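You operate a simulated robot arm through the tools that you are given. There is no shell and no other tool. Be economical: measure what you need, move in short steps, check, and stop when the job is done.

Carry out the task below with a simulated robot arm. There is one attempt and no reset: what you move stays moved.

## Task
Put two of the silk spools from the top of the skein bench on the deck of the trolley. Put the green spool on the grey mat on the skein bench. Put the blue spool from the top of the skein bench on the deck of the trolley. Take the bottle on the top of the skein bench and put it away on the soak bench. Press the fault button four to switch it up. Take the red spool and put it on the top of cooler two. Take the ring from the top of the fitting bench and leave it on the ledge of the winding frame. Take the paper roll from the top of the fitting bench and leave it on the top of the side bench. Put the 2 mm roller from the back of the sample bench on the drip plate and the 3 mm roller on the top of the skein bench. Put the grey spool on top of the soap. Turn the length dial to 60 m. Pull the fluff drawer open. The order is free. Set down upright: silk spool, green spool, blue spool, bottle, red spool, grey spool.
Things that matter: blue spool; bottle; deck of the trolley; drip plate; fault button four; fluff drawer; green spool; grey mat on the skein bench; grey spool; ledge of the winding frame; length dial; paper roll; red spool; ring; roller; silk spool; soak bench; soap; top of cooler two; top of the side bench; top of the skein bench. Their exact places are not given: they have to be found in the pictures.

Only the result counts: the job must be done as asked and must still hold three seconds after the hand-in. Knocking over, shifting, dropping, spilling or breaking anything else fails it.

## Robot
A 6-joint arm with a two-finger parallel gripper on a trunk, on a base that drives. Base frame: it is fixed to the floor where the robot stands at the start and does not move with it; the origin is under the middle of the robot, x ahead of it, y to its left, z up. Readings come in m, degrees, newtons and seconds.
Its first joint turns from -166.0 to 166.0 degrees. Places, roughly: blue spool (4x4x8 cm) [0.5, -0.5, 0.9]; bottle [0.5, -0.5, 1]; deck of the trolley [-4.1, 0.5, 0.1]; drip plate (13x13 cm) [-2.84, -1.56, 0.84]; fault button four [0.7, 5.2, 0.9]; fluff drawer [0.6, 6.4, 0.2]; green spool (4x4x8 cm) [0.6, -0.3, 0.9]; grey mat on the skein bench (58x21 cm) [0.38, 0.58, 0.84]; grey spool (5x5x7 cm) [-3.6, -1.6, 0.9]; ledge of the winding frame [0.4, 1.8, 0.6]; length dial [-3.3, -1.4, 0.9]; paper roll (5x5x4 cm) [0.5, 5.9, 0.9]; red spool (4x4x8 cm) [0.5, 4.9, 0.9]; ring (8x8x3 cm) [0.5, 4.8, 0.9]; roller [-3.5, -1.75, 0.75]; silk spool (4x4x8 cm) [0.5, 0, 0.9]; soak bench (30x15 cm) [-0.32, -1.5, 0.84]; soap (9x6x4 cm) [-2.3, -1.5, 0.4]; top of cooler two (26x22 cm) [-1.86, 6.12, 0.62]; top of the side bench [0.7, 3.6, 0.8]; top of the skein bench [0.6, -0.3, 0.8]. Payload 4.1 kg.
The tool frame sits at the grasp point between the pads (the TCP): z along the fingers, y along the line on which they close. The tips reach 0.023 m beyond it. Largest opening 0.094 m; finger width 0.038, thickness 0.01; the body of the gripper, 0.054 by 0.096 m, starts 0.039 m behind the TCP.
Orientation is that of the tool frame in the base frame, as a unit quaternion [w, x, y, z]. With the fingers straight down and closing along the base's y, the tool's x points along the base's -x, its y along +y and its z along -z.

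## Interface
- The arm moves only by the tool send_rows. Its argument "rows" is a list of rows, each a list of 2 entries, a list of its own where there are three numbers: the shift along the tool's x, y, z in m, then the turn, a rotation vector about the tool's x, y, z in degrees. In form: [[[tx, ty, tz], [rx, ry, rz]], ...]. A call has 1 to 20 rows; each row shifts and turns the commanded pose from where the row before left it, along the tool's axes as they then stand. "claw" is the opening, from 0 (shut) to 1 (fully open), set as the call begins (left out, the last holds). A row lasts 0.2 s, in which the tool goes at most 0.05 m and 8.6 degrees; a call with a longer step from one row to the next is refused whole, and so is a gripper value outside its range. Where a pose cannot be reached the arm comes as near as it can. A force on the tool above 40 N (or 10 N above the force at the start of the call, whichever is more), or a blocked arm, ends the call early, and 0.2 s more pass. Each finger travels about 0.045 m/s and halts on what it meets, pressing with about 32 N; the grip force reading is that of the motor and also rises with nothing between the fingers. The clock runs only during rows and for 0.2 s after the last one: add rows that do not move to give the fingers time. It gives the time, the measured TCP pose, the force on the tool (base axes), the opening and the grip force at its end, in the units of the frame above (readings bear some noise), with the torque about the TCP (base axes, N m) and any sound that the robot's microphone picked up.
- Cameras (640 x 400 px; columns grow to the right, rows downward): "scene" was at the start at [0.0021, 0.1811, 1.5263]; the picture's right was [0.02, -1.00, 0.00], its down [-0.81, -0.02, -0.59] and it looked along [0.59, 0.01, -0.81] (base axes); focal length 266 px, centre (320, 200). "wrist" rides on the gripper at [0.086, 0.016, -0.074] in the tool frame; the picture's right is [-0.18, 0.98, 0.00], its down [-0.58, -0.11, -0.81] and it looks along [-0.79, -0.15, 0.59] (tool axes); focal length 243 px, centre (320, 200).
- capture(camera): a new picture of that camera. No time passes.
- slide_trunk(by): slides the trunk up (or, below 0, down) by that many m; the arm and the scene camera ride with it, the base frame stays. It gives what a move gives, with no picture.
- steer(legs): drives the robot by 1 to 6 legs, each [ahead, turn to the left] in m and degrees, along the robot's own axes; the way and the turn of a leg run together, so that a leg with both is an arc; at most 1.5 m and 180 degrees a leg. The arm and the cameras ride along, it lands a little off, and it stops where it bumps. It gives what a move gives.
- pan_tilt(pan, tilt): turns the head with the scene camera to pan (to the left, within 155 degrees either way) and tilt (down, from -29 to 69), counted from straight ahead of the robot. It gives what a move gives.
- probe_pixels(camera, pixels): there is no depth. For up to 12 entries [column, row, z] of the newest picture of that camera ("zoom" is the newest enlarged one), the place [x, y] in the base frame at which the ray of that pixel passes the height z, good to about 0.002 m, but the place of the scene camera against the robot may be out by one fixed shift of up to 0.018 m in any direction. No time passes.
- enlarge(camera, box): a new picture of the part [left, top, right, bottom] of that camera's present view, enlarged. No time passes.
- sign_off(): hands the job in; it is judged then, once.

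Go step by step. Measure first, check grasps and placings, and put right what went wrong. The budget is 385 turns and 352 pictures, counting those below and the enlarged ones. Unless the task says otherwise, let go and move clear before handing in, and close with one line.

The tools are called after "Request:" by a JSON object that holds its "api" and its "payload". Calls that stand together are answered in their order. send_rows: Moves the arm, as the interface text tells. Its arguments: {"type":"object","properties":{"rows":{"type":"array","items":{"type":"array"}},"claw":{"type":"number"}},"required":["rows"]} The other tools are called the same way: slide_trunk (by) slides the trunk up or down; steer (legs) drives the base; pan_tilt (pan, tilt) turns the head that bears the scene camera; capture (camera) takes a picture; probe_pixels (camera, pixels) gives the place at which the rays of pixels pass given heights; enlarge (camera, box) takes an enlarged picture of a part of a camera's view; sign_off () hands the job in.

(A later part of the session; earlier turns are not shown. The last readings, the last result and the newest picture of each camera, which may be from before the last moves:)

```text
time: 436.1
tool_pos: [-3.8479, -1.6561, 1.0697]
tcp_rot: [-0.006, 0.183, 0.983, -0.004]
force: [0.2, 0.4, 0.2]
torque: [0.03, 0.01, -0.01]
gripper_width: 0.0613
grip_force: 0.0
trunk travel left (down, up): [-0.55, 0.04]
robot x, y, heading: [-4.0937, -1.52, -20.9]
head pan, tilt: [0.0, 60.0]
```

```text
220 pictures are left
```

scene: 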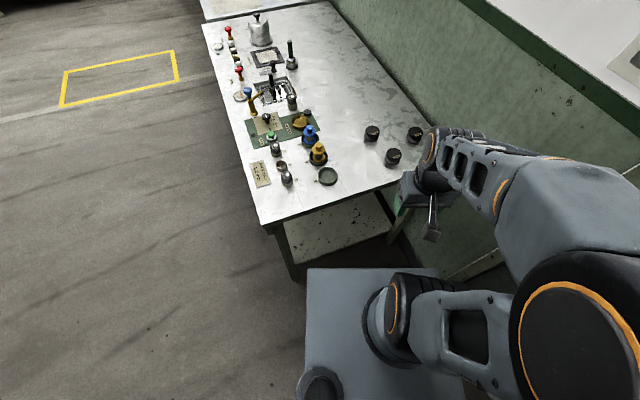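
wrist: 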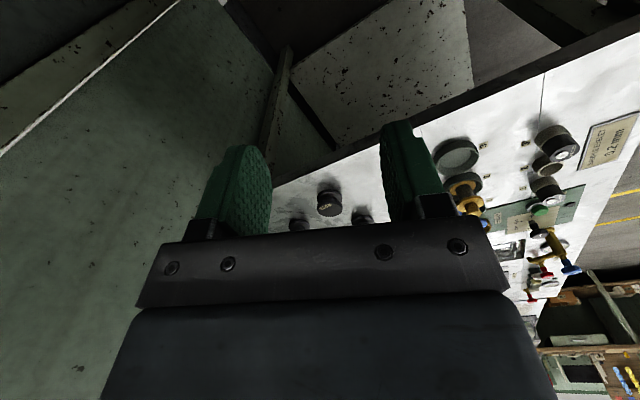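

The nearest roller is at (330,203). I'll extend forward over the bench to see all three.

Request:
{"api": "send_rows", "payload": {"rows": [[[-0.04, 0, 0], [0, 0, 0]], [[-0.04, 0, 0], [0, 0, 0]], [[-0.04, 0, 0], [0, 0, 0]], [[-0.03, 0, 0], [0, 0, 0]], [[0, 0, 0], [0, 0, 0]]]}}

Request:
{"api": "capture", "payload": {"camera": "wrist"}}

```text
time: 437.3
tool_pos: [-3.7081, -1.7106, 1.068]
tcp_rot: [-0.005, 0.183, 0.983, -0.004]
force: [0.0, 0.4, 0.4]
torque: [-0.02, 0.02, 0.04]
gripper_width: 0.0612
grip_force: 0.0
trunk travel left (down, up): [-0.55, 0.04]
robot x, y, heading: [-4.0963, -1.5245, -20.4]
head pan, tilt: [0.0, 60.0]
```

```text
219 pictures are left
```

wrist: 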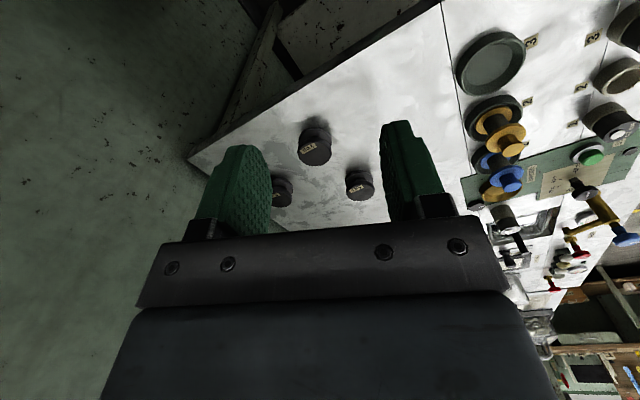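

Request:
{"api": "enlarge", "payload": {"camera": "wrist", "box": [240, 110, 400, 220]}}

Request:
{"api": "probe_pixels", "payload": {"camera": "wrist", "pixels": [[315, 150, 0.88], [315, 132, 0.84], [360, 188, 0.88], [280, 192, 0.88]]}}

```text
3.64 times, centred on (320, 165) of wrist
```

zoom: 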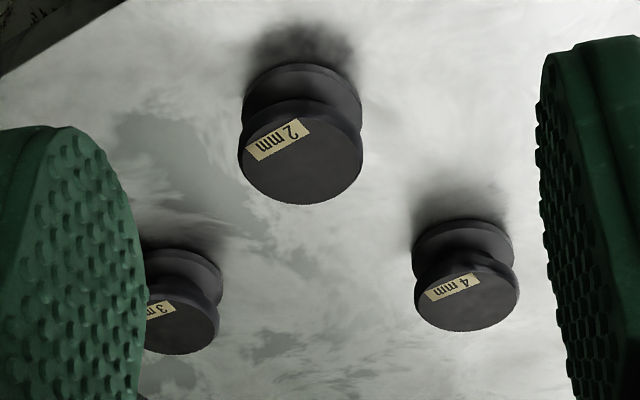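

```text
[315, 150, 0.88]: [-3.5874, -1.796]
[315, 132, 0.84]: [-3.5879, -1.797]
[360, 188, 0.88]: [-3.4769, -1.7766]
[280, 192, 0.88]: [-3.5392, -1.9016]
```

The 2 mm roller is at (-3.588, -1.797). I'll go over it and down to z≈0.93, then verify.

Request:
{"api": "send_rows", "payload": {"rows": [[[-0.0358, -0.0094, 0], [0, 0, 0]], [[-0.0358, -0.0094, 0], [0, 0, 0]], [[-0.0358, -0.0094, 0], [0, 0, 0]], [[-0.0358, -0.0094, 0], [0, 0, 0]], [[0, 0, 0.045], [0, 0, 0]], [[0, 0, 0.045], [0, 0, 0]], [[0, 0, 0.045], [0, 0, 0]], [[0, 0, 0], [0, 0, 0]]]}}

Request:
{"api": "capture", "payload": {"camera": "wrist"}}

```text
time: 439.1
tool_pos: [-3.5902, -1.798, 0.9313]
tcp_rot: [-0.005, 0.182, 0.983, -0.004]
force: [0.3, 0.4, 0.1]
torque: [-0.01, 0.02, 0.0]
gripper_width: 0.061
grip_force: 0.0
trunk travel left (down, up): [-0.55, 0.04]
robot x, y, heading: [-4.0928, -1.5212, -20.5]
head pan, tilt: [0.0, 60.0]
```

```text
217 pictures are left
```

wrist: 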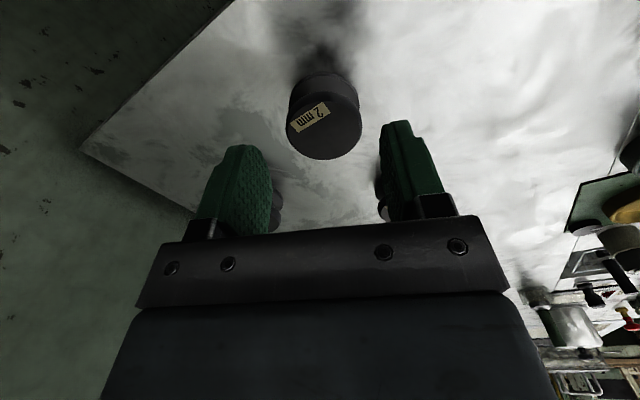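

Request:
{"api": "probe_pixels", "payload": {"camera": "wrist", "pixels": [[325, 126, 0.88], [325, 126, 0.885], [325, 88, 0.84]]}}

```text
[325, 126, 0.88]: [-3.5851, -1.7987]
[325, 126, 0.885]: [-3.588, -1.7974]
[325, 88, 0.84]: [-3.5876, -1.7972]
```

Aligned. Down, grip and lift.

Request:
{"api": "send_rows", "payload": {"rows": [[[-0.0025, 0.001, 0.03], [0, 0, 0]], [[0, 0, 0.033], [0, 0, 0]], [[0, 0, 0], [0, 0, 0]]]}}

Request:
{"api": "send_rows", "payload": {"rows": [[[0, 0, 0], [0, 0, 0]], [[0, 0, 0], [0, 0, 0]], [[0, 0, 0], [0, 0, 0]], [[0, 0, 0], [0, 0, 0]], [[0, 0, -0.04], [0, 0, 0]], [[0, 0, -0.04], [0, 0, 0]], [[0, 0, -0.04], [0, 0, 0]], [[0, 0, -0.04], [0, 0, 0]], [[0, 0, -0.04], [0, 0, 0]], [[0.04, 0.01, 0], [0, 0, 0]], [[0.04, 0.01, 0], [0, 0, 0]], [[0.04, 0.01, 0], [0, 0, 0]], [[0.04, 0.01, 0], [0, 0, 0]], [[0.04, 0, 0], [0, 0, 0]], [[0, 0, 0], [0, 0, 0]]], "claw": 0}}

Request:
{"api": "capture", "payload": {"camera": "wrist"}}

```text
time: 439.9
tool_pos: [-3.5878, -1.7987, 0.8689]
tcp_rot: [-0.006, 0.182, 0.983, -0.004]
force: [0.0, -0.1, -0.4]
torque: [0.0, -0.03, 0.01]
gripper_width: 0.061
grip_force: 0.1
trunk travel left (down, up): [-0.55, 0.04]
robot x, y, heading: [-4.0982, -1.5289, -20.8]
head pan, tilt: [0.0, 60.0]
```

```text
time: 443.1
tool_pos: [-3.7584, -1.6895, 1.0706]
tcp_rot: [-0.005, 0.182, 0.983, -0.004]
force: [-0.7, -0.8, -0.7]
torque: [0.0, -0.03, 0.0]
gripper_width: 0.0534
grip_force: 31.9
trunk travel left (down, up): [-0.55, 0.04]
robot x, y, heading: [-4.0986, -1.5231, -20.9]
head pan, tilt: [0.0, 60.0]
```

```text
216 pictures are left
```

wrist: 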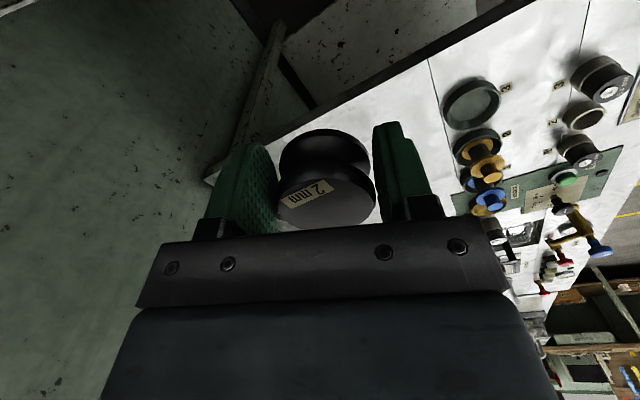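

The 2 mm roller is held (5.3 cm wide). I'll retract the arm and leave the way I came: turn back, reverse out, then go round to the bench front by the drip plate.

Request:
{"api": "send_rows", "payload": {"rows": [[[0.04, 0, 0], [0, 0, 0]], [[0.04, 0, 0], [0, 0, 0]], [[0.012, 0, 0], [0, 0, 0]], [[0, 0, 0], [0, 0, 0]]]}}

Request:
{"api": "steer", "payload": {"legs": [[0, -68.8], [-0.85, 0], [0, 90], [1.25, 0], [0, -90]]}}

Request:
{"api": "capture", "payload": {"camera": "wrist"}}

Request:
{"api": "capture", "payload": {"camera": "scene"}}

```text
time: 444.1
tool_pos: [-3.8442, -1.6548, 1.0712]
tcp_rot: [-0.006, 0.182, 0.983, -0.005]
force: [0.1, -0.2, -0.5]
torque: [0.0, 0.0, -0.01]
gripper_width: 0.0534
grip_force: 32.0
trunk travel left (down, up): [-0.55, 0.04]
robot x, y, heading: [-4.0957, -1.5249, -20.4]
head pan, tilt: [0.0, 60.0]
```

```text
time: 465.2
tool_pos: [-2.8873, -0.9426, 1.0717]
tcp_rot: [-0.007, 0.708, 0.706, 0.0]
force: [-0.6, -0.5, -0.4]
torque: [0.04, -0.01, 0.03]
gripper_width: 0.0536
grip_force: 32.2
trunk travel left (down, up): [-0.55, 0.04]
robot x, y, heading: [-2.8526, -0.6601, -89.9]
head pan, tilt: [0.0, 60.0]
```

```text
215 pictures are left
```

wrist: 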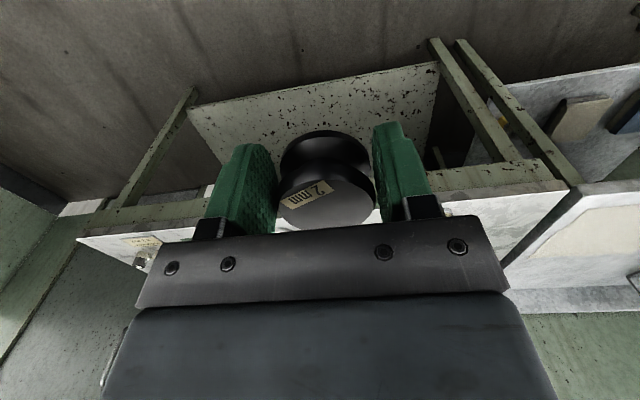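

```text
214 pictures are left
```

scene: 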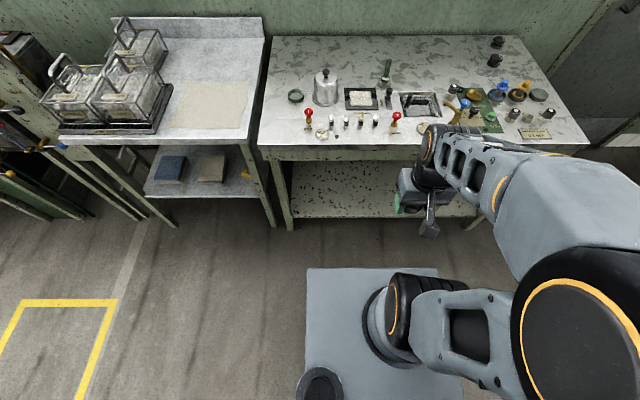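

Request:
{"api": "steer", "payload": {"legs": [[0.34, 0]]}}

Request:
{"api": "send_rows", "payload": {"rows": [[[-0.04, 0.005, 0], [0, 0, 0]], [[-0.04, 0.005, 0], [0, 0, 0]], [[-0.04, 0.005, 0], [0, 0, 0]], [[-0.03, 0.005, 0], [0, 0, 0]], [[0, 0, 0], [0, 0, 0]]]}}

Request:
{"api": "capture", "payload": {"camera": "wrist"}}

Request:
{"api": "capture", "payload": {"camera": "scene"}}

```text
time: 467.4
tool_pos: [-2.8867, -1.2821, 1.0712]
tcp_rot: [-0.007, 0.71, 0.705, 0.0]
force: [-0.5, 0.4, -0.2]
torque: [0.01, -0.01, -0.03]
gripper_width: 0.0535
grip_force: 32.2
trunk travel left (down, up): [-0.55, 0.04]
robot x, y, heading: [-2.8509, -0.9978, -90.0]
head pan, tilt: [0.0, 60.0]
```

```text
time: 468.6
tool_pos: [-2.8678, -1.4325, 1.0699]
tcp_rot: [-0.007, 0.709, 0.706, 0.0]
force: [-0.3, -0.3, -0.3]
torque: [0.0, 0.02, 0.01]
gripper_width: 0.0533
grip_force: 32.0
trunk travel left (down, up): [-0.55, 0.04]
robot x, y, heading: [-2.85, -0.9983, -89.9]
head pan, tilt: [0.0, 60.0]
```

```text
213 pictures are left
```

wrist: 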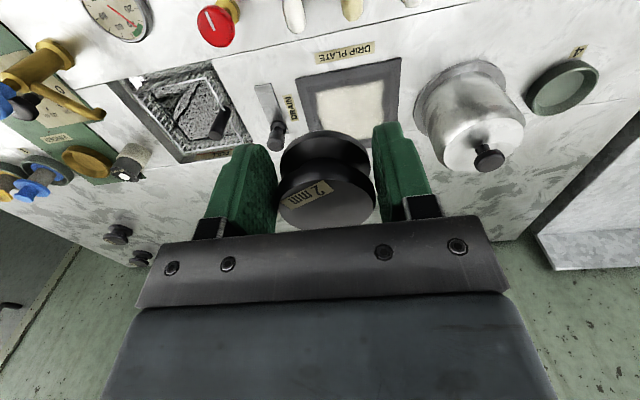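

```text
212 pictures are left
```

scene: 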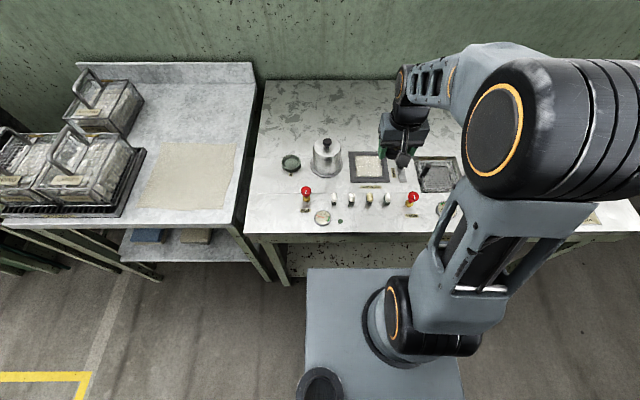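

Request:
{"api": "probe_pixels", "payload": {"camera": "wrist", "pixels": [[297, 77, 0.845], [400, 58, 0.845], [308, 130, 0.845], [277, 130, 0.87], [470, 150, 0.93], [415, 95, 0.84]]}}

Request:
{"api": "probe_pixels", "payload": {"camera": "scene", "pixels": [[350, 185, 0.845], [391, 183, 0.845], [349, 152, 0.845]]}}

```text
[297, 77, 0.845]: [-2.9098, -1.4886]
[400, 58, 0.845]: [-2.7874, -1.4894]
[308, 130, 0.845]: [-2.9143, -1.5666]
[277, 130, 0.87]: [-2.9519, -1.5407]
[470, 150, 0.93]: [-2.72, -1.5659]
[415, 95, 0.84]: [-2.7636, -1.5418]
```

```text
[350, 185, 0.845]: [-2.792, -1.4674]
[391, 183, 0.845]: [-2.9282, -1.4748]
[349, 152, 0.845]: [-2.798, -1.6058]
```

The plate's centre is (-2.85, -1.55). I'll move over it and lower.

Request:
{"api": "send_rows", "payload": {"rows": [[[-0.04, 0.005, 0], [0, 0, 0]], [[-0.04, 0.005, 0], [0, 0, 0]], [[-0.04, 0.005, 0], [0, 0, 0]], [[0, 0, 0.045], [0, 0, 0]], [[0, 0, 0.045], [0, 0, 0]], [[0, 0, 0.045], [0, 0, 0]], [[0, 0, 0.045], [0, 0, 0]], [[0, 0, 0], [0, 0, 0]]]}}

Request:
{"api": "capture", "payload": {"camera": "wrist"}}

```text
time: 470.4
tool_pos: [-2.8552, -1.5513, 0.8873]
tcp_rot: [-0.007, 0.709, 0.705, 0.0]
force: [0.2, -0.1, -1.1]
torque: [0.02, -0.01, 0.02]
gripper_width: 0.0535
grip_force: 32.1
trunk travel left (down, up): [-0.55, 0.04]
robot x, y, heading: [-2.8528, -0.9996, -90.0]
head pan, tilt: [0.0, 60.0]
```

```text
211 pictures are left
```

wrist: 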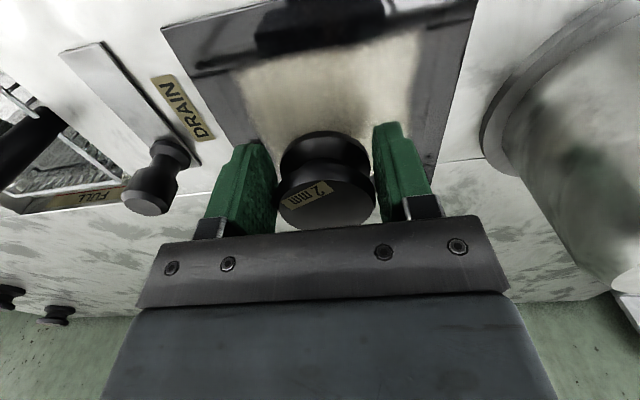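

Request:
{"api": "send_rows", "payload": {"rows": [[[0, 0, 0.006], [0, 0, 0]], [[0, 0, 0.004], [0, 0, 0]], [[0, 0, 0.003], [0, 0, 0]], [[0, 0, 0.002], [0, 0, 0]], [[0, 0, 0.002], [0, 0, 0]], [[0, 0, 0], [0, 0, 0]]]}}

```text
time: 471.9
tool_pos: [-2.8545, -1.5516, 0.8726]
tcp_rot: [-0.006, 0.708, 0.706, -0.002]
force: [-1.2, 0.9, 11.1]
torque: [-0.05, -0.29, 0.0]
gripper_width: 0.0535
grip_force: 32.0
trunk travel left (down, up): [-0.55, 0.04]
robot x, y, heading: [-2.8531, -0.9991, -89.9]
head pan, tilt: [0.0, 60.0]
```

Contact at 0.8726. I'll release and lift.

Request:
{"api": "send_rows", "payload": {"rows": [[[0, 0, 0], [0, 0, 0]], [[0, 0, 0], [0, 0, 0]], [[0, 0, 0], [0, 0, 0]], [[0, 0, -0.03], [0, 0, 0]], [[0, 0, -0.04], [0, 0, 0]], [[0, 0, -0.04], [0, 0, 0]], [[0, 0, -0.04], [0, 0, 0]], [[0, 0, -0.04], [0, 0, 0]], [[0.04, 0, 0], [0, 0, 0]], [[0.04, 0, 0], [0, 0, 0]], [[0.04, 0, 0], [0, 0, 0]], [[0.04, 0, 0], [0, 0, 0]], [[0, 0, 0], [0, 0, 0]]], "claw": 0.75}}

Request:
{"api": "capture", "payload": {"camera": "wrist"}}

```text
time: 474.6
tool_pos: [-2.8539, -1.3932, 1.0636]
tcp_rot: [-0.007, 0.709, 0.706, 0.0]
force: [0.1, 0.9, 0.0]
torque: [-0.01, 0.02, 0.03]
gripper_width: 0.0707
grip_force: 0.1
trunk travel left (down, up): [-0.55, 0.04]
robot x, y, heading: [-2.8489, -1.0013, -89.9]
head pan, tilt: [0.0, 60.0]
```

```text
210 pictures are left
```

wrist: 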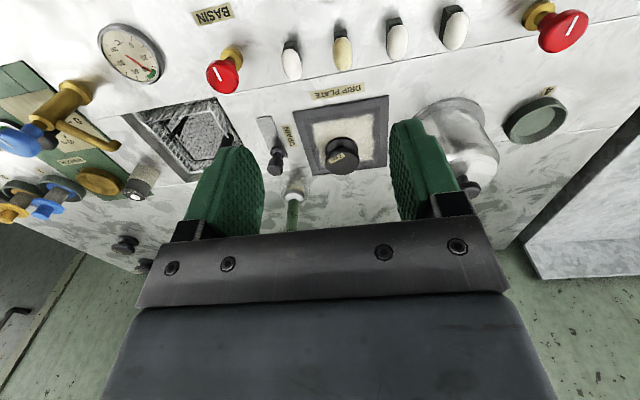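

The 2 mm roller sits in the middle of the drip plate. Now the 3 mm roller: retract, and drive back round to the bench end.

Request:
{"api": "send_rows", "payload": {"rows": [[[0.04, 0, 0], [0, 0, 0]], [[0.04, 0, 0], [0, 0, 0]], [[0.025, -0.03, 0], [0, 0, 0]], [[0, 0, 0], [0, 0, 0]]]}}

Request:
{"api": "steer", "payload": {"legs": [[-0.35, 0], [0, -90], [1.25, 0], [0, 90], [0.87, 0]]}}

```text
time: 475.6
tool_pos: [-2.883, -1.2858, 1.0634]
tcp_rot: [-0.006, 0.709, 0.706, 0.0]
force: [-0.6, -0.2, -1.0]
torque: [-0.02, 0.0, -0.01]
gripper_width: 0.0706
grip_force: 0.2
trunk travel left (down, up): [-0.55, 0.04]
robot x, y, heading: [-2.8538, -0.9991, -90.0]
head pan, tilt: [0.0, 60.0]
```

```text
time: 495.7
tool_pos: [-4.1328, -1.8077, 1.0647]
tcp_rot: [-0.007, 0.707, 0.707, -0.001]
force: [-0.2, 0.2, 0.2]
torque: [-0.02, 0.01, 0.0]
gripper_width: 0.0707
grip_force: 0.1
trunk travel left (down, up): [-0.55, 0.04]
robot x, y, heading: [-4.103, -1.5236, -89.5]
head pan, tilt: [0.0, 60.0]
```

Request:
{"api": "steer", "payload": {"legs": [[0, 60], [0.05, 0]]}}

Request:
{"api": "send_rows", "payload": {"rows": [[[-0.04, 0, 0], [0, 0, 0]], [[-0.04, 0, 0], [0, 0, 0]], [[-0.04, 0, 0], [0, 0, 0]], [[-0.04, 0, 0], [0, 0, 0]], [[-0.04, 0, 0], [0, 0, 0]], [[0, 0, 0], [0, 0, 0]]]}}

Request:
{"api": "capture", "payload": {"camera": "wrist"}}

Request:
{"api": "capture", "payload": {"camera": "scene"}}

```text
time: 499.2
tool_pos: [-3.8272, -1.7169, 1.0649]
tcp_rot: [-0.006, 0.262, 0.965, -0.004]
force: [-0.4, -0.5, -0.6]
torque: [-0.02, -0.02, 0.0]
gripper_width: 0.0704
grip_force: 0.0
trunk travel left (down, up): [-0.55, 0.04]
robot x, y, heading: [-4.0618, -1.5452, -29.9]
head pan, tilt: [0.0, 60.0]
```

```text
time: 500.6
tool_pos: [-3.6548, -1.8174, 1.063]
tcp_rot: [-0.006, 0.261, 0.965, -0.003]
force: [-0.5, 0.4, -0.4]
torque: [0.0, 0.01, -0.04]
gripper_width: 0.0705
grip_force: 0.1
trunk travel left (down, up): [-0.55, 0.04]
robot x, y, heading: [-4.0569, -1.5479, -30.2]
head pan, tilt: [0.0, 60.0]
```

```text
209 pictures are left
```

wrist: 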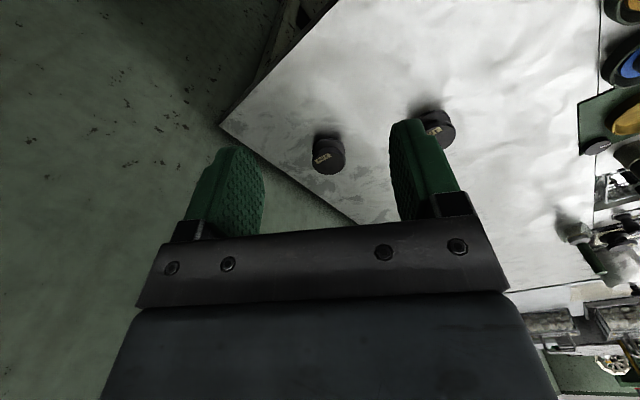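

```text
208 pictures are left
```

scene: 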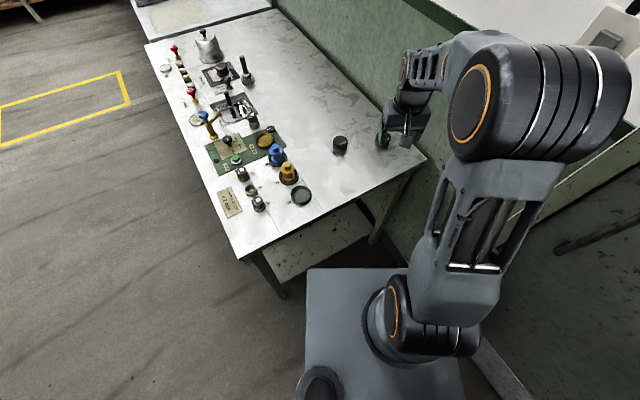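

Request:
{"api": "enlarge", "payload": {"camera": "wrist", "box": [280, 90, 480, 200]}}

Request:
{"api": "probe_pixels", "payload": {"camera": "wrist", "pixels": [[328, 158, 0.88], [328, 142, 0.84], [438, 132, 0.88], [312, 192, 0.84]]}}

```text
3.20 times, centred on (380, 145) of wrist
```

zoom: 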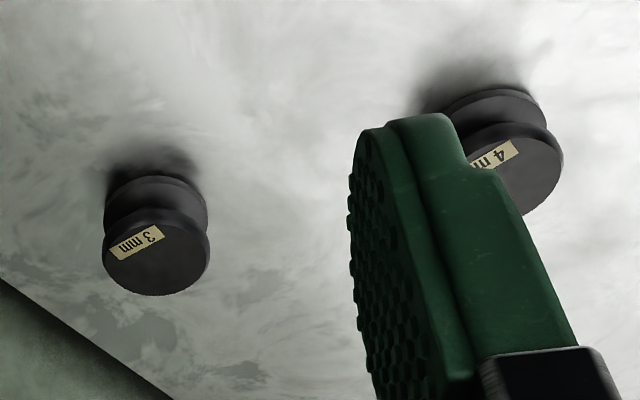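

```text
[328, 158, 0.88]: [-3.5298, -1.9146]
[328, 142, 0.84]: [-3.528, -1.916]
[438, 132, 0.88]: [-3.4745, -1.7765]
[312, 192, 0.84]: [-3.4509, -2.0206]
```

The 3 mm roller is at (-3.529, -1.915). I'll move over it, lower, and verify.

Request:
{"api": "send_rows", "payload": {"rows": [[[-0.0395, -0.0052, 0], [0, 0, 0]], [[-0.0395, -0.0052, 0], [0, 0, 0]], [[-0.0395, -0.0052, 0], [0, 0, 0]], [[-0.0395, -0.0052, 0], [0, 0, 0]], [[0, 0, 0.045], [0, 0, 0]], [[0, 0, 0.045], [0, 0, 0]], [[0, 0, 0.04], [0, 0, 0]], [[0, 0, 0], [0, 0, 0]]], "claw": 0.8}}

Request:
{"api": "capture", "payload": {"camera": "wrist"}}

```text
time: 502.4
tool_pos: [-3.5301, -1.9158, 0.93]
tcp_rot: [-0.006, 0.262, 0.965, -0.005]
force: [0.7, -0.2, -0.9]
torque: [0.02, -0.01, 0.0]
gripper_width: 0.0753
grip_force: 0.0
trunk travel left (down, up): [-0.55, 0.04]
robot x, y, heading: [-4.0594, -1.5457, -30.1]
head pan, tilt: [0.0, 60.0]
```

```text
206 pictures are left
```

wrist: 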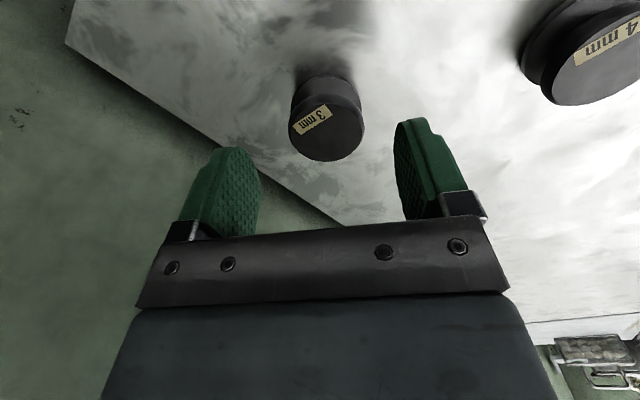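

Request:
{"api": "probe_pixels", "payload": {"camera": "wrist", "pixels": [[327, 128, 0.882], [70, 42, 0.84], [200, 132, 0.84], [300, 195, 0.84]]}}

```text
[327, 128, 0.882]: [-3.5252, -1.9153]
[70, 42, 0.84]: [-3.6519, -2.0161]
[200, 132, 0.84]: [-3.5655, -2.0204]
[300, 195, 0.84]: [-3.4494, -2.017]
```

Clear of the bench's back edge (-2.018). Down, grip, lift and retract.

Request:
{"api": "send_rows", "payload": {"rows": [[[-0.0035, 0.002, 0.03], [0, 0, 0]], [[0, 0, 0.031], [0, 0, 0]], [[0, 0, 0], [0, 0, 0]]]}}

Request:
{"api": "send_rows", "payload": {"rows": [[[0, 0, 0], [0, 0, 0]], [[0, 0, 0], [0, 0, 0]], [[0, 0, 0], [0, 0, 0]], [[0, 0, 0], [0, 0, 0]], [[0, 0, -0.04], [0, 0, 0]], [[0, 0, -0.04], [0, 0, 0]], [[0, 0, -0.04], [0, 0, 0]], [[0, 0, -0.04], [0, 0, 0]], [[0, 0, -0.04], [0, 0, 0]], [[0.04, 0.01, 0], [0, 0, 0]], [[0.04, 0.01, 0], [0, 0, 0]], [[0.04, 0.01, 0], [0, 0, 0]], [[0.04, 0.0, 0], [0, 0, 0]], [[0.04, 0, 0], [0, 0, 0]], [[0.04, 0, 0], [0, 0, 0]], [[0.04, 0, 0], [0, 0, 0]], [[0.04, 0, 0], [0, 0, 0]], [[0.03, 0, 0], [0, 0, 0]], [[0, 0, 0], [0, 0, 0]]], "claw": 0}}

Request:
{"api": "capture", "payload": {"camera": "wrist"}}

```text
time: 503.2
tool_pos: [-3.5273, -1.9161, 0.8693]
tcp_rot: [-0.005, 0.261, 0.965, -0.004]
force: [0.2, -0.4, 0.4]
torque: [0.02, -0.02, 0.01]
gripper_width: 0.0751
grip_force: 0.1
trunk travel left (down, up): [-0.55, 0.04]
robot x, y, heading: [-4.0582, -1.546, -30.1]
head pan, tilt: [0.0, 60.0]
```

```text
time: 507.2
tool_pos: [-3.8129, -1.7129, 1.0717]
tcp_rot: [-0.006, 0.261, 0.965, -0.004]
force: [0.1, 0.0, -0.5]
torque: [0.03, 0.03, 0.0]
gripper_width: 0.0535
grip_force: 32.2
trunk travel left (down, up): [-0.55, 0.04]
robot x, y, heading: [-4.0596, -1.5466, -30.2]
head pan, tilt: [0.0, 60.0]
```

```text
205 pictures are left
```

wrist: 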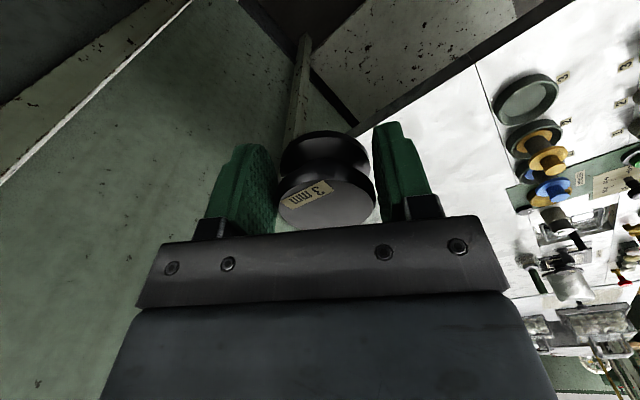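

The 3 mm roller is held. I'll reverse out and head for the skein bench.

Request:
{"api": "steer", "payload": {"legs": [[-0.05, 0], [0, -59.8], [-0.85, 0], [0, 94], [1.4, 0], [1.4, 0]]}}

```text
time: 532.0
tool_pos: [-1.0227, -0.4597, 1.0725]
tcp_rot: [-0.004, -0.034, 0.999, -0.006]
force: [0.5, -0.7, 0.0]
torque: [0.01, 0.0, 0.01]
gripper_width: 0.0522
grip_force: 32.1
trunk travel left (down, up): [-0.55, 0.04]
robot x, y, heading: [-1.3209, -0.4638, 4.1]
head pan, tilt: [0.0, 60.0]
```

Request:
{"api": "steer", "payload": {"legs": [[0, -2.8], [1.28, 0], [0, -1.3]]}}

Request:
{"api": "send_rows", "payload": {"rows": [[[-0.04, 0, 0], [0, 0, 0]], [[-0.02, 0, 0], [0, 0, 0]], [[0, 0, 0], [0, 0, 0]]]}}

Request:
{"api": "capture", "payload": {"camera": "wrist"}}

Request:
{"api": "capture", "payload": {"camera": "scene"}}

```text
time: 539.2
tool_pos: [0.2517, -0.4493, 1.0735]
tcp_rot: [-0.004, 0.001, 1.0, -0.005]
force: [0.6, -0.3, -0.2]
torque: [-0.01, 0.05, -0.02]
gripper_width: 0.0518
grip_force: 31.9
trunk travel left (down, up): [-0.55, 0.04]
robot x, y, heading: [-0.0455, -0.4335, 0.3]
head pan, tilt: [0.0, 60.0]
```

```text
time: 540.0
tool_pos: [0.312, -0.4502, 1.0731]
tcp_rot: [-0.004, 0.002, 1.0, -0.006]
force: [0.7, 0.4, -0.2]
torque: [0.0, -0.02, 0.03]
gripper_width: 0.0521
grip_force: 31.7
trunk travel left (down, up): [-0.55, 0.04]
robot x, y, heading: [-0.0457, -0.4304, 0.1]
head pan, tilt: [0.0, 60.0]
```

```text
204 pictures are left
```

wrist: 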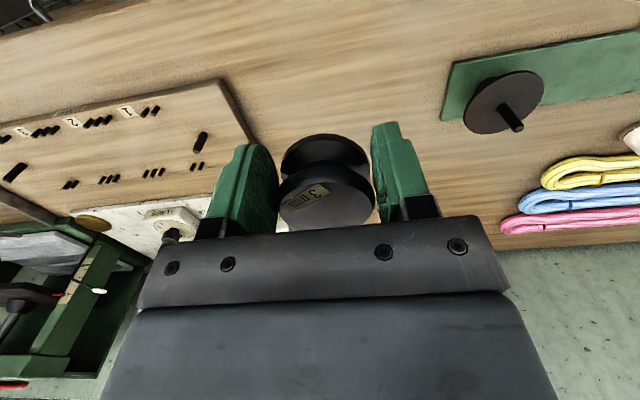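

```text
203 pictures are left
```

scene: 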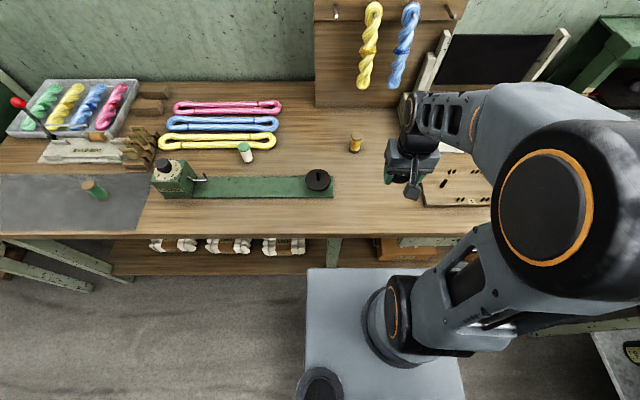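

The area around (0.38, -0.41) is clear. I'll lower the roller there.

Request:
{"api": "send_rows", "payload": {"rows": [[[-0.034, 0.02, 0], [0, 0, 0]], [[-0.034, 0.02, 0], [0, 0, 0]], [[0, 0, 0.045], [0, 0, 0]], [[0, 0, 0.045], [0, 0, 0]], [[0, 0, 0.045], [0, 0, 0]], [[0, 0, 0.045], [0, 0, 0]], [[0, 0, 0.01], [0, 0, 0]], [[0, 0, 0.004], [0, 0, 0]], [[0, 0, 0.003], [0, 0, 0]], [[0, 0, 0.002], [0, 0, 0]], [[0, 0, 0.002], [0, 0, 0]], [[0, 0, 0], [0, 0, 0]]]}}

Request:
{"api": "capture", "payload": {"camera": "wrist"}}

```text
time: 542.6
tool_pos: [0.378, -0.4125, 0.8699]
tcp_rot: [-0.004, 0.001, 1.0, -0.006]
force: [0.6, -0.4, -0.6]
torque: [0.02, 0.05, -0.02]
gripper_width: 0.0521
grip_force: 31.8
trunk travel left (down, up): [-0.55, 0.04]
robot x, y, heading: [-0.051, -0.4321, 0.3]
head pan, tilt: [0.0, 60.0]
```

```text
202 pictures are left
```

wrist: 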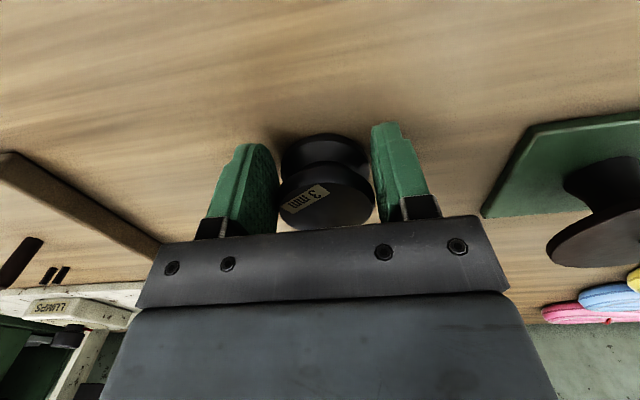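

Request:
{"api": "send_rows", "payload": {"rows": [[[0, 0, 0.0015], [0, 0, 0]], [[0, 0, 0.0015], [0, 0, 0]], [[0, 0, 0], [0, 0, 0]]]}}

Request:
{"api": "send_rows", "payload": {"rows": [[[0, 0, 0], [0, 0, 0]], [[0, 0, 0], [0, 0, 0]], [[0, 0, 0], [0, 0, 0]], [[0, 0, -0.03], [0, 0, 0]], [[0, 0, -0.045], [0, 0, 0]], [[0, 0, -0.045], [0, 0, 0]], [[0, 0, -0.045], [0, 0, 0]], [[0, 0, -0.045], [0, 0, 0]], [[0, 0, 0], [0, 0, 0]]], "claw": 0.75}}

Request:
{"api": "capture", "payload": {"camera": "wrist"}}

```text
time: 543.4
tool_pos: [0.3778, -0.4115, 0.8689]
tcp_rot: [-0.003, 0.002, 1.0, -0.005]
force: [-1.1, 1.1, 23.3]
torque: [0.46, -0.17, -0.05]
gripper_width: 0.0519
grip_force: 32.0
trunk travel left (down, up): [-0.55, 0.04]
robot x, y, heading: [-0.0453, -0.4303, 0.2]
head pan, tilt: [0.0, 60.0]
```

```text
time: 545.4
tool_pos: [0.38, -0.4103, 1.077]
tcp_rot: [-0.004, 0.001, 1.0, -0.004]
force: [0.0, -0.4, 0.1]
torque: [-0.04, 0.02, -0.02]
gripper_width: 0.0705
grip_force: 0.0
trunk travel left (down, up): [-0.55, 0.04]
robot x, y, heading: [-0.0479, -0.4331, 0.2]
head pan, tilt: [0.0, 60.0]
```

```text
201 pictures are left
```

wrist: 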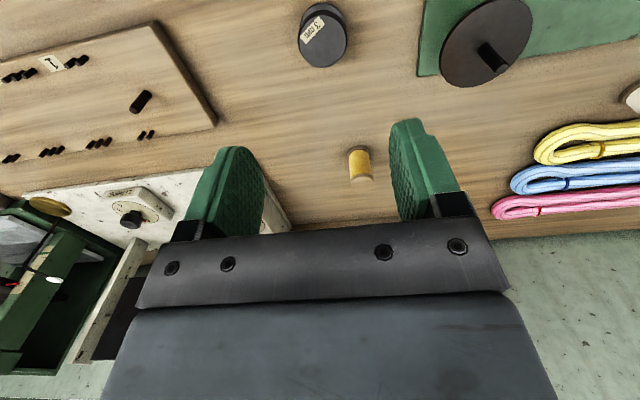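

Both rollers are placed. Next the northern benches: I'll drive up the aisle to the winding frame and look at its ledge.

Request:
{"api": "steer", "payload": {"legs": [[-0.6, 0], [0, 90], [1.4, 0], [0.8, 0]]}}

Request:
{"api": "pan_tilt", "payload": {"pan": -90, "tilt": 35}}

Request:
{"api": "capture", "payload": {"camera": "scene"}}

Request:
{"api": "pan_tilt", "payload": {"pan": -30, "tilt": 30}}

Request:
{"api": "capture", "payload": {"camera": "scene"}}

```text
time: 563.1
tool_pos: [-0.7189, 2.1852, 1.0773]
tcp_rot: [-0.002, 0.714, -0.7, 0.007]
force: [-0.6, 0.4, 0.0]
torque: [0.01, 0.03, -0.01]
gripper_width: 0.0706
grip_force: 0.1
trunk travel left (down, up): [-0.55, 0.04]
robot x, y, heading: [-0.6887, 1.7605, 91.4]
head pan, tilt: [0.0, 60.0]
```

```text
time: 564.7
tool_pos: [-0.7191, 2.1848, 1.0772]
tcp_rot: [-0.001, 0.714, -0.7, 0.007]
force: [0.5, -0.3, 0.0]
torque: [0.0, 0.01, -0.01]
gripper_width: 0.0705
grip_force: 0.2
trunk travel left (down, up): [-0.55, 0.04]
robot x, y, heading: [-0.6936, 1.7601, 91.4]
head pan, tilt: [-90.0, 35.0]
```

```text
200 pictures are left
```

scene: 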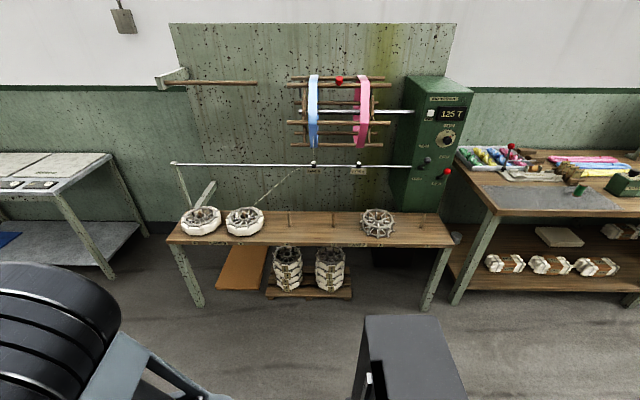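

```text
time: 566.0
tool_pos: [-0.7196, 2.1858, 1.0776]
tcp_rot: [-0.001, 0.713, -0.701, 0.006]
force: [0.9, 0.2, -0.4]
torque: [-0.02, 0.0, 0.01]
gripper_width: 0.0705
grip_force: 0.0
trunk travel left (down, up): [-0.55, 0.04]
robot x, y, heading: [-0.6893, 1.7603, 91.3]
head pan, tilt: [-30.0, 30.0]
```

```text
199 pictures are left
```

scene: 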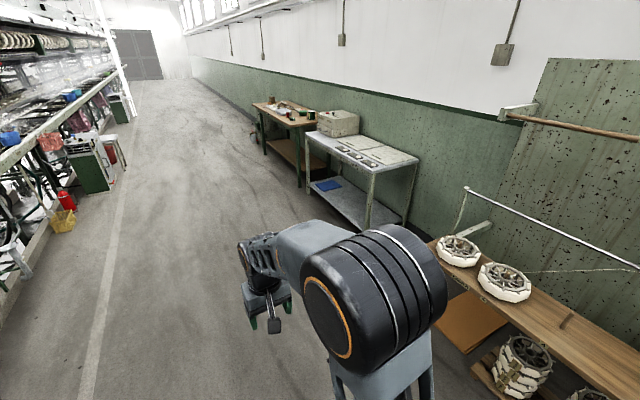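

The ledge is the wooden board at (165–450, 225) with free space between reels and pegs. On to the fitting bench.

Request:
{"api": "steer", "payload": {"legs": [[0, -2], [1.4, 0], [1.4, 0], [0.6, 0]]}}

Request:
{"api": "pan_tilt", "payload": {"pan": -85, "tilt": 35}}

Request:
{"api": "capture", "payload": {"camera": "scene"}}

Request:
{"api": "pan_tilt", "payload": {"pan": 40, "tilt": 30}}

Request:
{"api": "capture", "payload": {"camera": "scene"}}

```text
time: 583.0
tool_pos: [-0.6496, 5.5951, 1.0774]
tcp_rot: [0.001, -0.7, 0.714, -0.007]
force: [0.1, 0.3, 0.3]
torque: [0.01, -0.01, 0.03]
gripper_width: 0.0703
grip_force: 0.0
trunk travel left (down, up): [-0.55, 0.04]
robot x, y, heading: [-0.6391, 5.1682, 89.3]
head pan, tilt: [-30.0, 30.0]
```

```text
time: 584.3
tool_pos: [-0.6495, 5.5955, 1.0764]
tcp_rot: [0.0, -0.7, 0.714, -0.007]
force: [-0.1, -0.3, 0.0]
torque: [-0.01, 0.04, 0.0]
gripper_width: 0.0706
grip_force: 0.0
trunk travel left (down, up): [-0.55, 0.04]
robot x, y, heading: [-0.6344, 5.1668, 88.9]
head pan, tilt: [-85.0, 35.0]
```

```text
198 pictures are left
```

scene: 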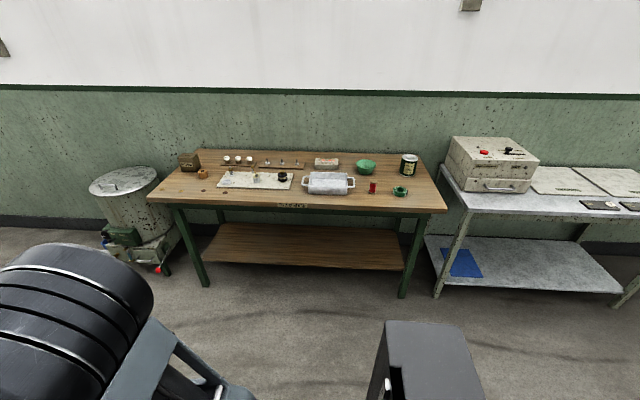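

```text
time: 586.3
tool_pos: [-0.6482, 5.5957, 1.0768]
tcp_rot: [0.001, -0.7, 0.714, -0.007]
force: [0.5, 0.2, -0.4]
torque: [-0.01, 0.02, 0.03]
gripper_width: 0.0706
grip_force: 0.0
trunk travel left (down, up): [-0.55, 0.04]
robot x, y, heading: [-0.6371, 5.1674, 89.3]
head pan, tilt: [40.0, 30.0]
```

```text
197 pictures are left
```

scene: 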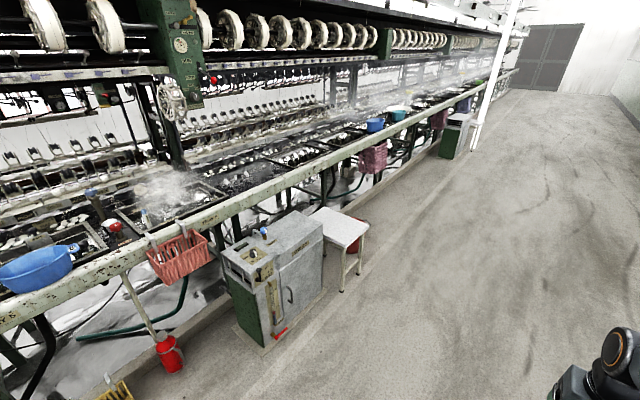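

Request:
{"api": "probe_pixels", "payload": {"camera": "scene", "pixels": [[270, 245, 0.62], [222, 250, 0.62], [322, 240, 0.62], [290, 212, 0.62], [262, 290, 0.62]]}}

Request:
{"api": "enlarge", "payload": {"camera": "scene", "box": [200, 190, 380, 350]}}

Request:
{"api": "pan_tilt", "payload": {"pan": -85, "tilt": 35}}

Request:
{"api": "enlarge", "payload": {"camera": "scene", "box": [140, 130, 440, 280]}}

Request:
{"api": "enlarge", "payload": {"camera": "scene", "box": [70, 140, 240, 280]}}

```text
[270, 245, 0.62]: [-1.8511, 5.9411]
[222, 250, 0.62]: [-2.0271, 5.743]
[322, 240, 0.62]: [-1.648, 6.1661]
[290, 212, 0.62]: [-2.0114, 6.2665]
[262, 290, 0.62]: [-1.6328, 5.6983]
```

```text
2.50 times, centred on (290, 270) of scene
```

zoom: 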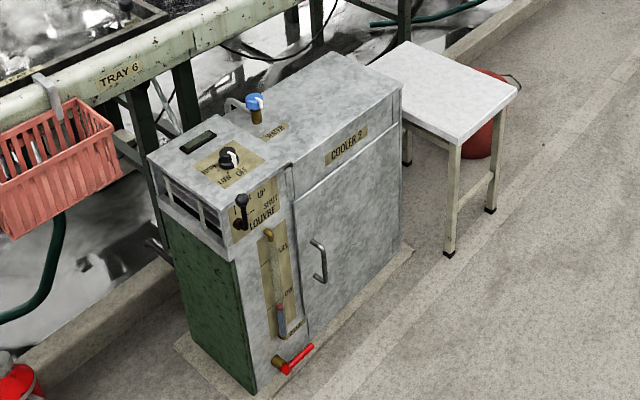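

```text
time: 588.4
tool_pos: [-0.6502, 5.5944, 1.076]
tcp_rot: [0.0, -0.7, 0.714, -0.007]
force: [0.3, 0.1, 0.8]
torque: [0.01, -0.02, 0.0]
gripper_width: 0.0704
grip_force: 0.1
trunk travel left (down, up): [-0.55, 0.04]
robot x, y, heading: [-0.638, 5.169, 89.2]
head pan, tilt: [-85.0, 35.0]
```

```text
2.13 times, centred on (290, 205) of scene
```

zoom: 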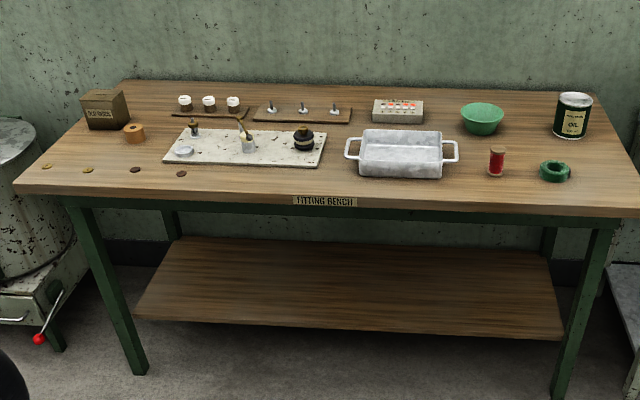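

```text
2.86 times, centred on (155, 210) of scene
```

zoom: 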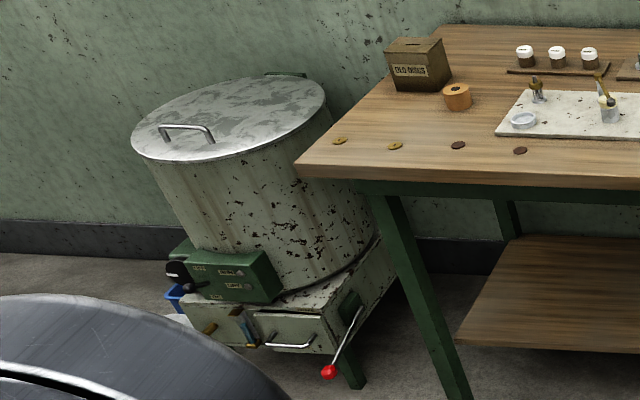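

Everything is identified here: red spool, green ring, orange paper roll, the button box at the back, and the drawer under the bin. I'll turn to the bench and approach.

Request:
{"api": "steer", "payload": {"legs": [[0, -89.2], [0.4, 0]]}}

Request:
{"api": "pan_tilt", "payload": {"pan": 0, "tilt": 50}}

Request:
{"api": "capture", "payload": {"camera": "scene"}}

```text
time: 594.7
tool_pos: [0.1919, 5.1882, 1.0766]
tcp_rot: [-0.004, 0.003, 1.0, -0.006]
force: [-0.4, -0.2, -0.5]
torque: [0.0, -0.02, 0.03]
gripper_width: 0.0703
grip_force: 0.1
trunk travel left (down, up): [-0.55, 0.04]
robot x, y, heading: [-0.2368, 5.1673, 0.2]
head pan, tilt: [-85.0, 35.0]
```

```text
time: 596.2
tool_pos: [0.1911, 5.1889, 1.0763]
tcp_rot: [-0.005, 0.002, 1.0, -0.005]
force: [-0.7, -0.1, 0.1]
torque: [0.04, -0.03, 0.0]
gripper_width: 0.0705
grip_force: 0.0
trunk travel left (down, up): [-0.55, 0.04]
robot x, y, heading: [-0.2347, 5.1682, -0.1]
head pan, tilt: [0.0, 50.0]
```

```text
193 pictures are left
```

scene: 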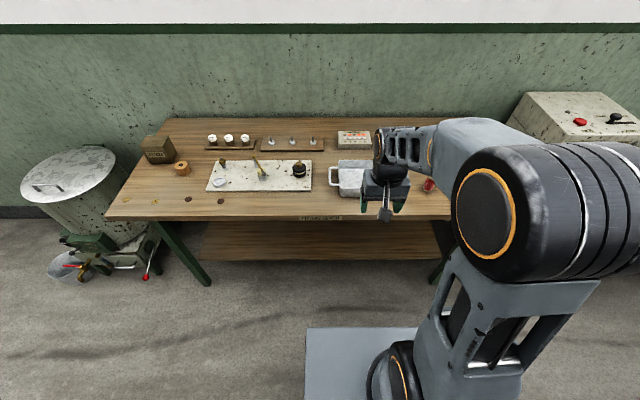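

Request:
{"api": "probe_pixels", "payload": {"camera": "scene", "pixels": [[250, 222, 0.84], [355, 137, 0.88], [182, 163, 0.88], [107, 218, 0.84], [430, 186, 0.9], [147, 277, 0.2]]}}

Request:
{"api": "enlarge", "payload": {"camera": "scene", "box": [290, 110, 450, 210]}}

```text
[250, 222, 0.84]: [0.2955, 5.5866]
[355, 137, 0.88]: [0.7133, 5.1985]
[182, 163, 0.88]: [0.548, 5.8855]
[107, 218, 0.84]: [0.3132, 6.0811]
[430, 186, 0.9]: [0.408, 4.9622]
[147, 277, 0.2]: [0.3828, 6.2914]
```

```text
4.00 times, centred on (370, 160) of scene
```

zoom: 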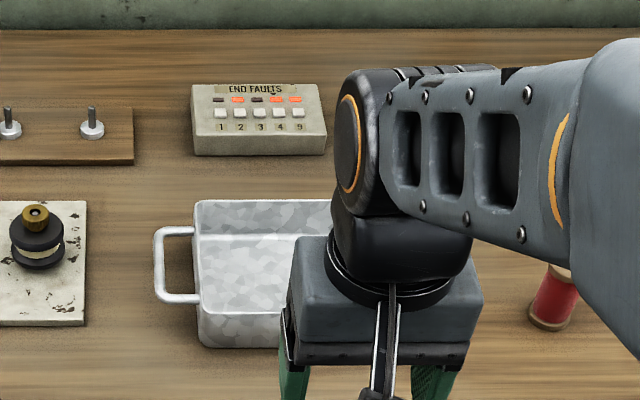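

The bench front edge is at x≈0.30 and the button box is labelled END FAULTS. I'll drive in and look at the red spool with the wrist camera.

Request:
{"api": "steer", "payload": {"legs": [[0.24, 0]]}}

Request:
{"api": "send_rows", "payload": {"rows": [[[0.01, -0.045, 0], [0, 0, 0]], [[0.01, -0.045, 0], [0, 0, 0]], [[0, -0.045, 0], [0, 0, 0]], [[0, -0.045, 0], [0, 0, 0]], [[0, -0.045, 0], [0, 0, 0]], [[0, 0, 0], [0, 0, 0]]]}}

Request:
{"api": "capture", "payload": {"camera": "wrist"}}

```text
time: 598.0
tool_pos: [0.4312, 5.1876, 1.0754]
tcp_rot: [-0.004, 0.003, 1.0, -0.005]
force: [-0.2, 0.4, -0.1]
torque: [0.01, 0.04, 0.03]
gripper_width: 0.0703
grip_force: 0.0
trunk travel left (down, up): [-0.55, 0.04]
robot x, y, heading: [0.0062, 5.1695, 0.0]
head pan, tilt: [0.0, 50.0]
```

```text
time: 599.4
tool_pos: [0.4084, 4.9637, 1.0777]
tcp_rot: [-0.004, 0.003, 1.0, -0.005]
force: [-0.4, -0.1, -0.2]
torque: [0.0, -0.01, -0.01]
gripper_width: 0.0706
grip_force: 0.0
trunk travel left (down, up): [-0.55, 0.04]
robot x, y, heading: [0.0017, 5.1702, -0.1]
head pan, tilt: [0.0, 50.0]
```

```text
191 pictures are left
```

wrist: 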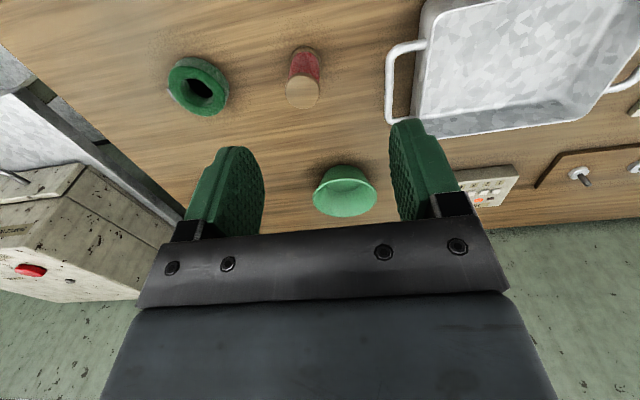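

Request:
{"api": "probe_pixels", "payload": {"camera": "wrist", "pixels": [[303, 92, 0.92], [305, 52, 0.84], [195, 90, 0.87], [200, 85, 0.86], [345, 185, 0.9]]}}

Request:
{"api": "enlarge", "payload": {"camera": "wrist", "box": [150, 30, 350, 140]}}

```text
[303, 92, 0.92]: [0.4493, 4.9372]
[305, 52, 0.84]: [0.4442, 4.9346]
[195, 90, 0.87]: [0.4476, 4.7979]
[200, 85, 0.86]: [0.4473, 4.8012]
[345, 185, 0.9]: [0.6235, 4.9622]
```

```text
3.20 times, centred on (250, 85) of wrist
```

zoom: 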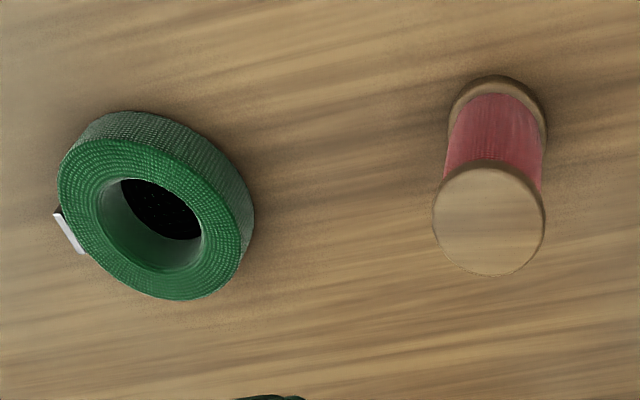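

The red spool is at (0.447, 4.936). I'll descend, grip, lift and retract.

Request:
{"api": "send_rows", "payload": {"rows": [[[-0.039, -0.028, 0], [0, 0, 0]], [[0, 0, 0.045], [0, 0, 0]], [[0, 0, 0.045], [0, 0, 0]], [[0, 0, 0.045], [0, 0, 0]], [[0, 0, 0], [0, 0, 0]]], "claw": 0.7}}

Request:
{"api": "capture", "payload": {"camera": "wrist"}}

```text
time: 600.6
tool_pos: [0.4456, 4.9351, 0.9427]
tcp_rot: [-0.004, 0.002, 1.0, -0.005]
force: [0.2, -0.3, -0.7]
torque: [0.01, 0.01, 0.01]
gripper_width: 0.0658
grip_force: 0.0
trunk travel left (down, up): [-0.55, 0.04]
robot x, y, heading: [0.0061, 5.1668, -0.0]
head pan, tilt: [0.0, 50.0]
```

```text
189 pictures are left
```

wrist: 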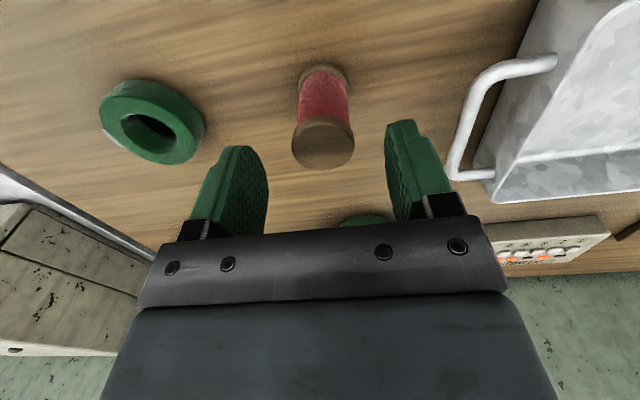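

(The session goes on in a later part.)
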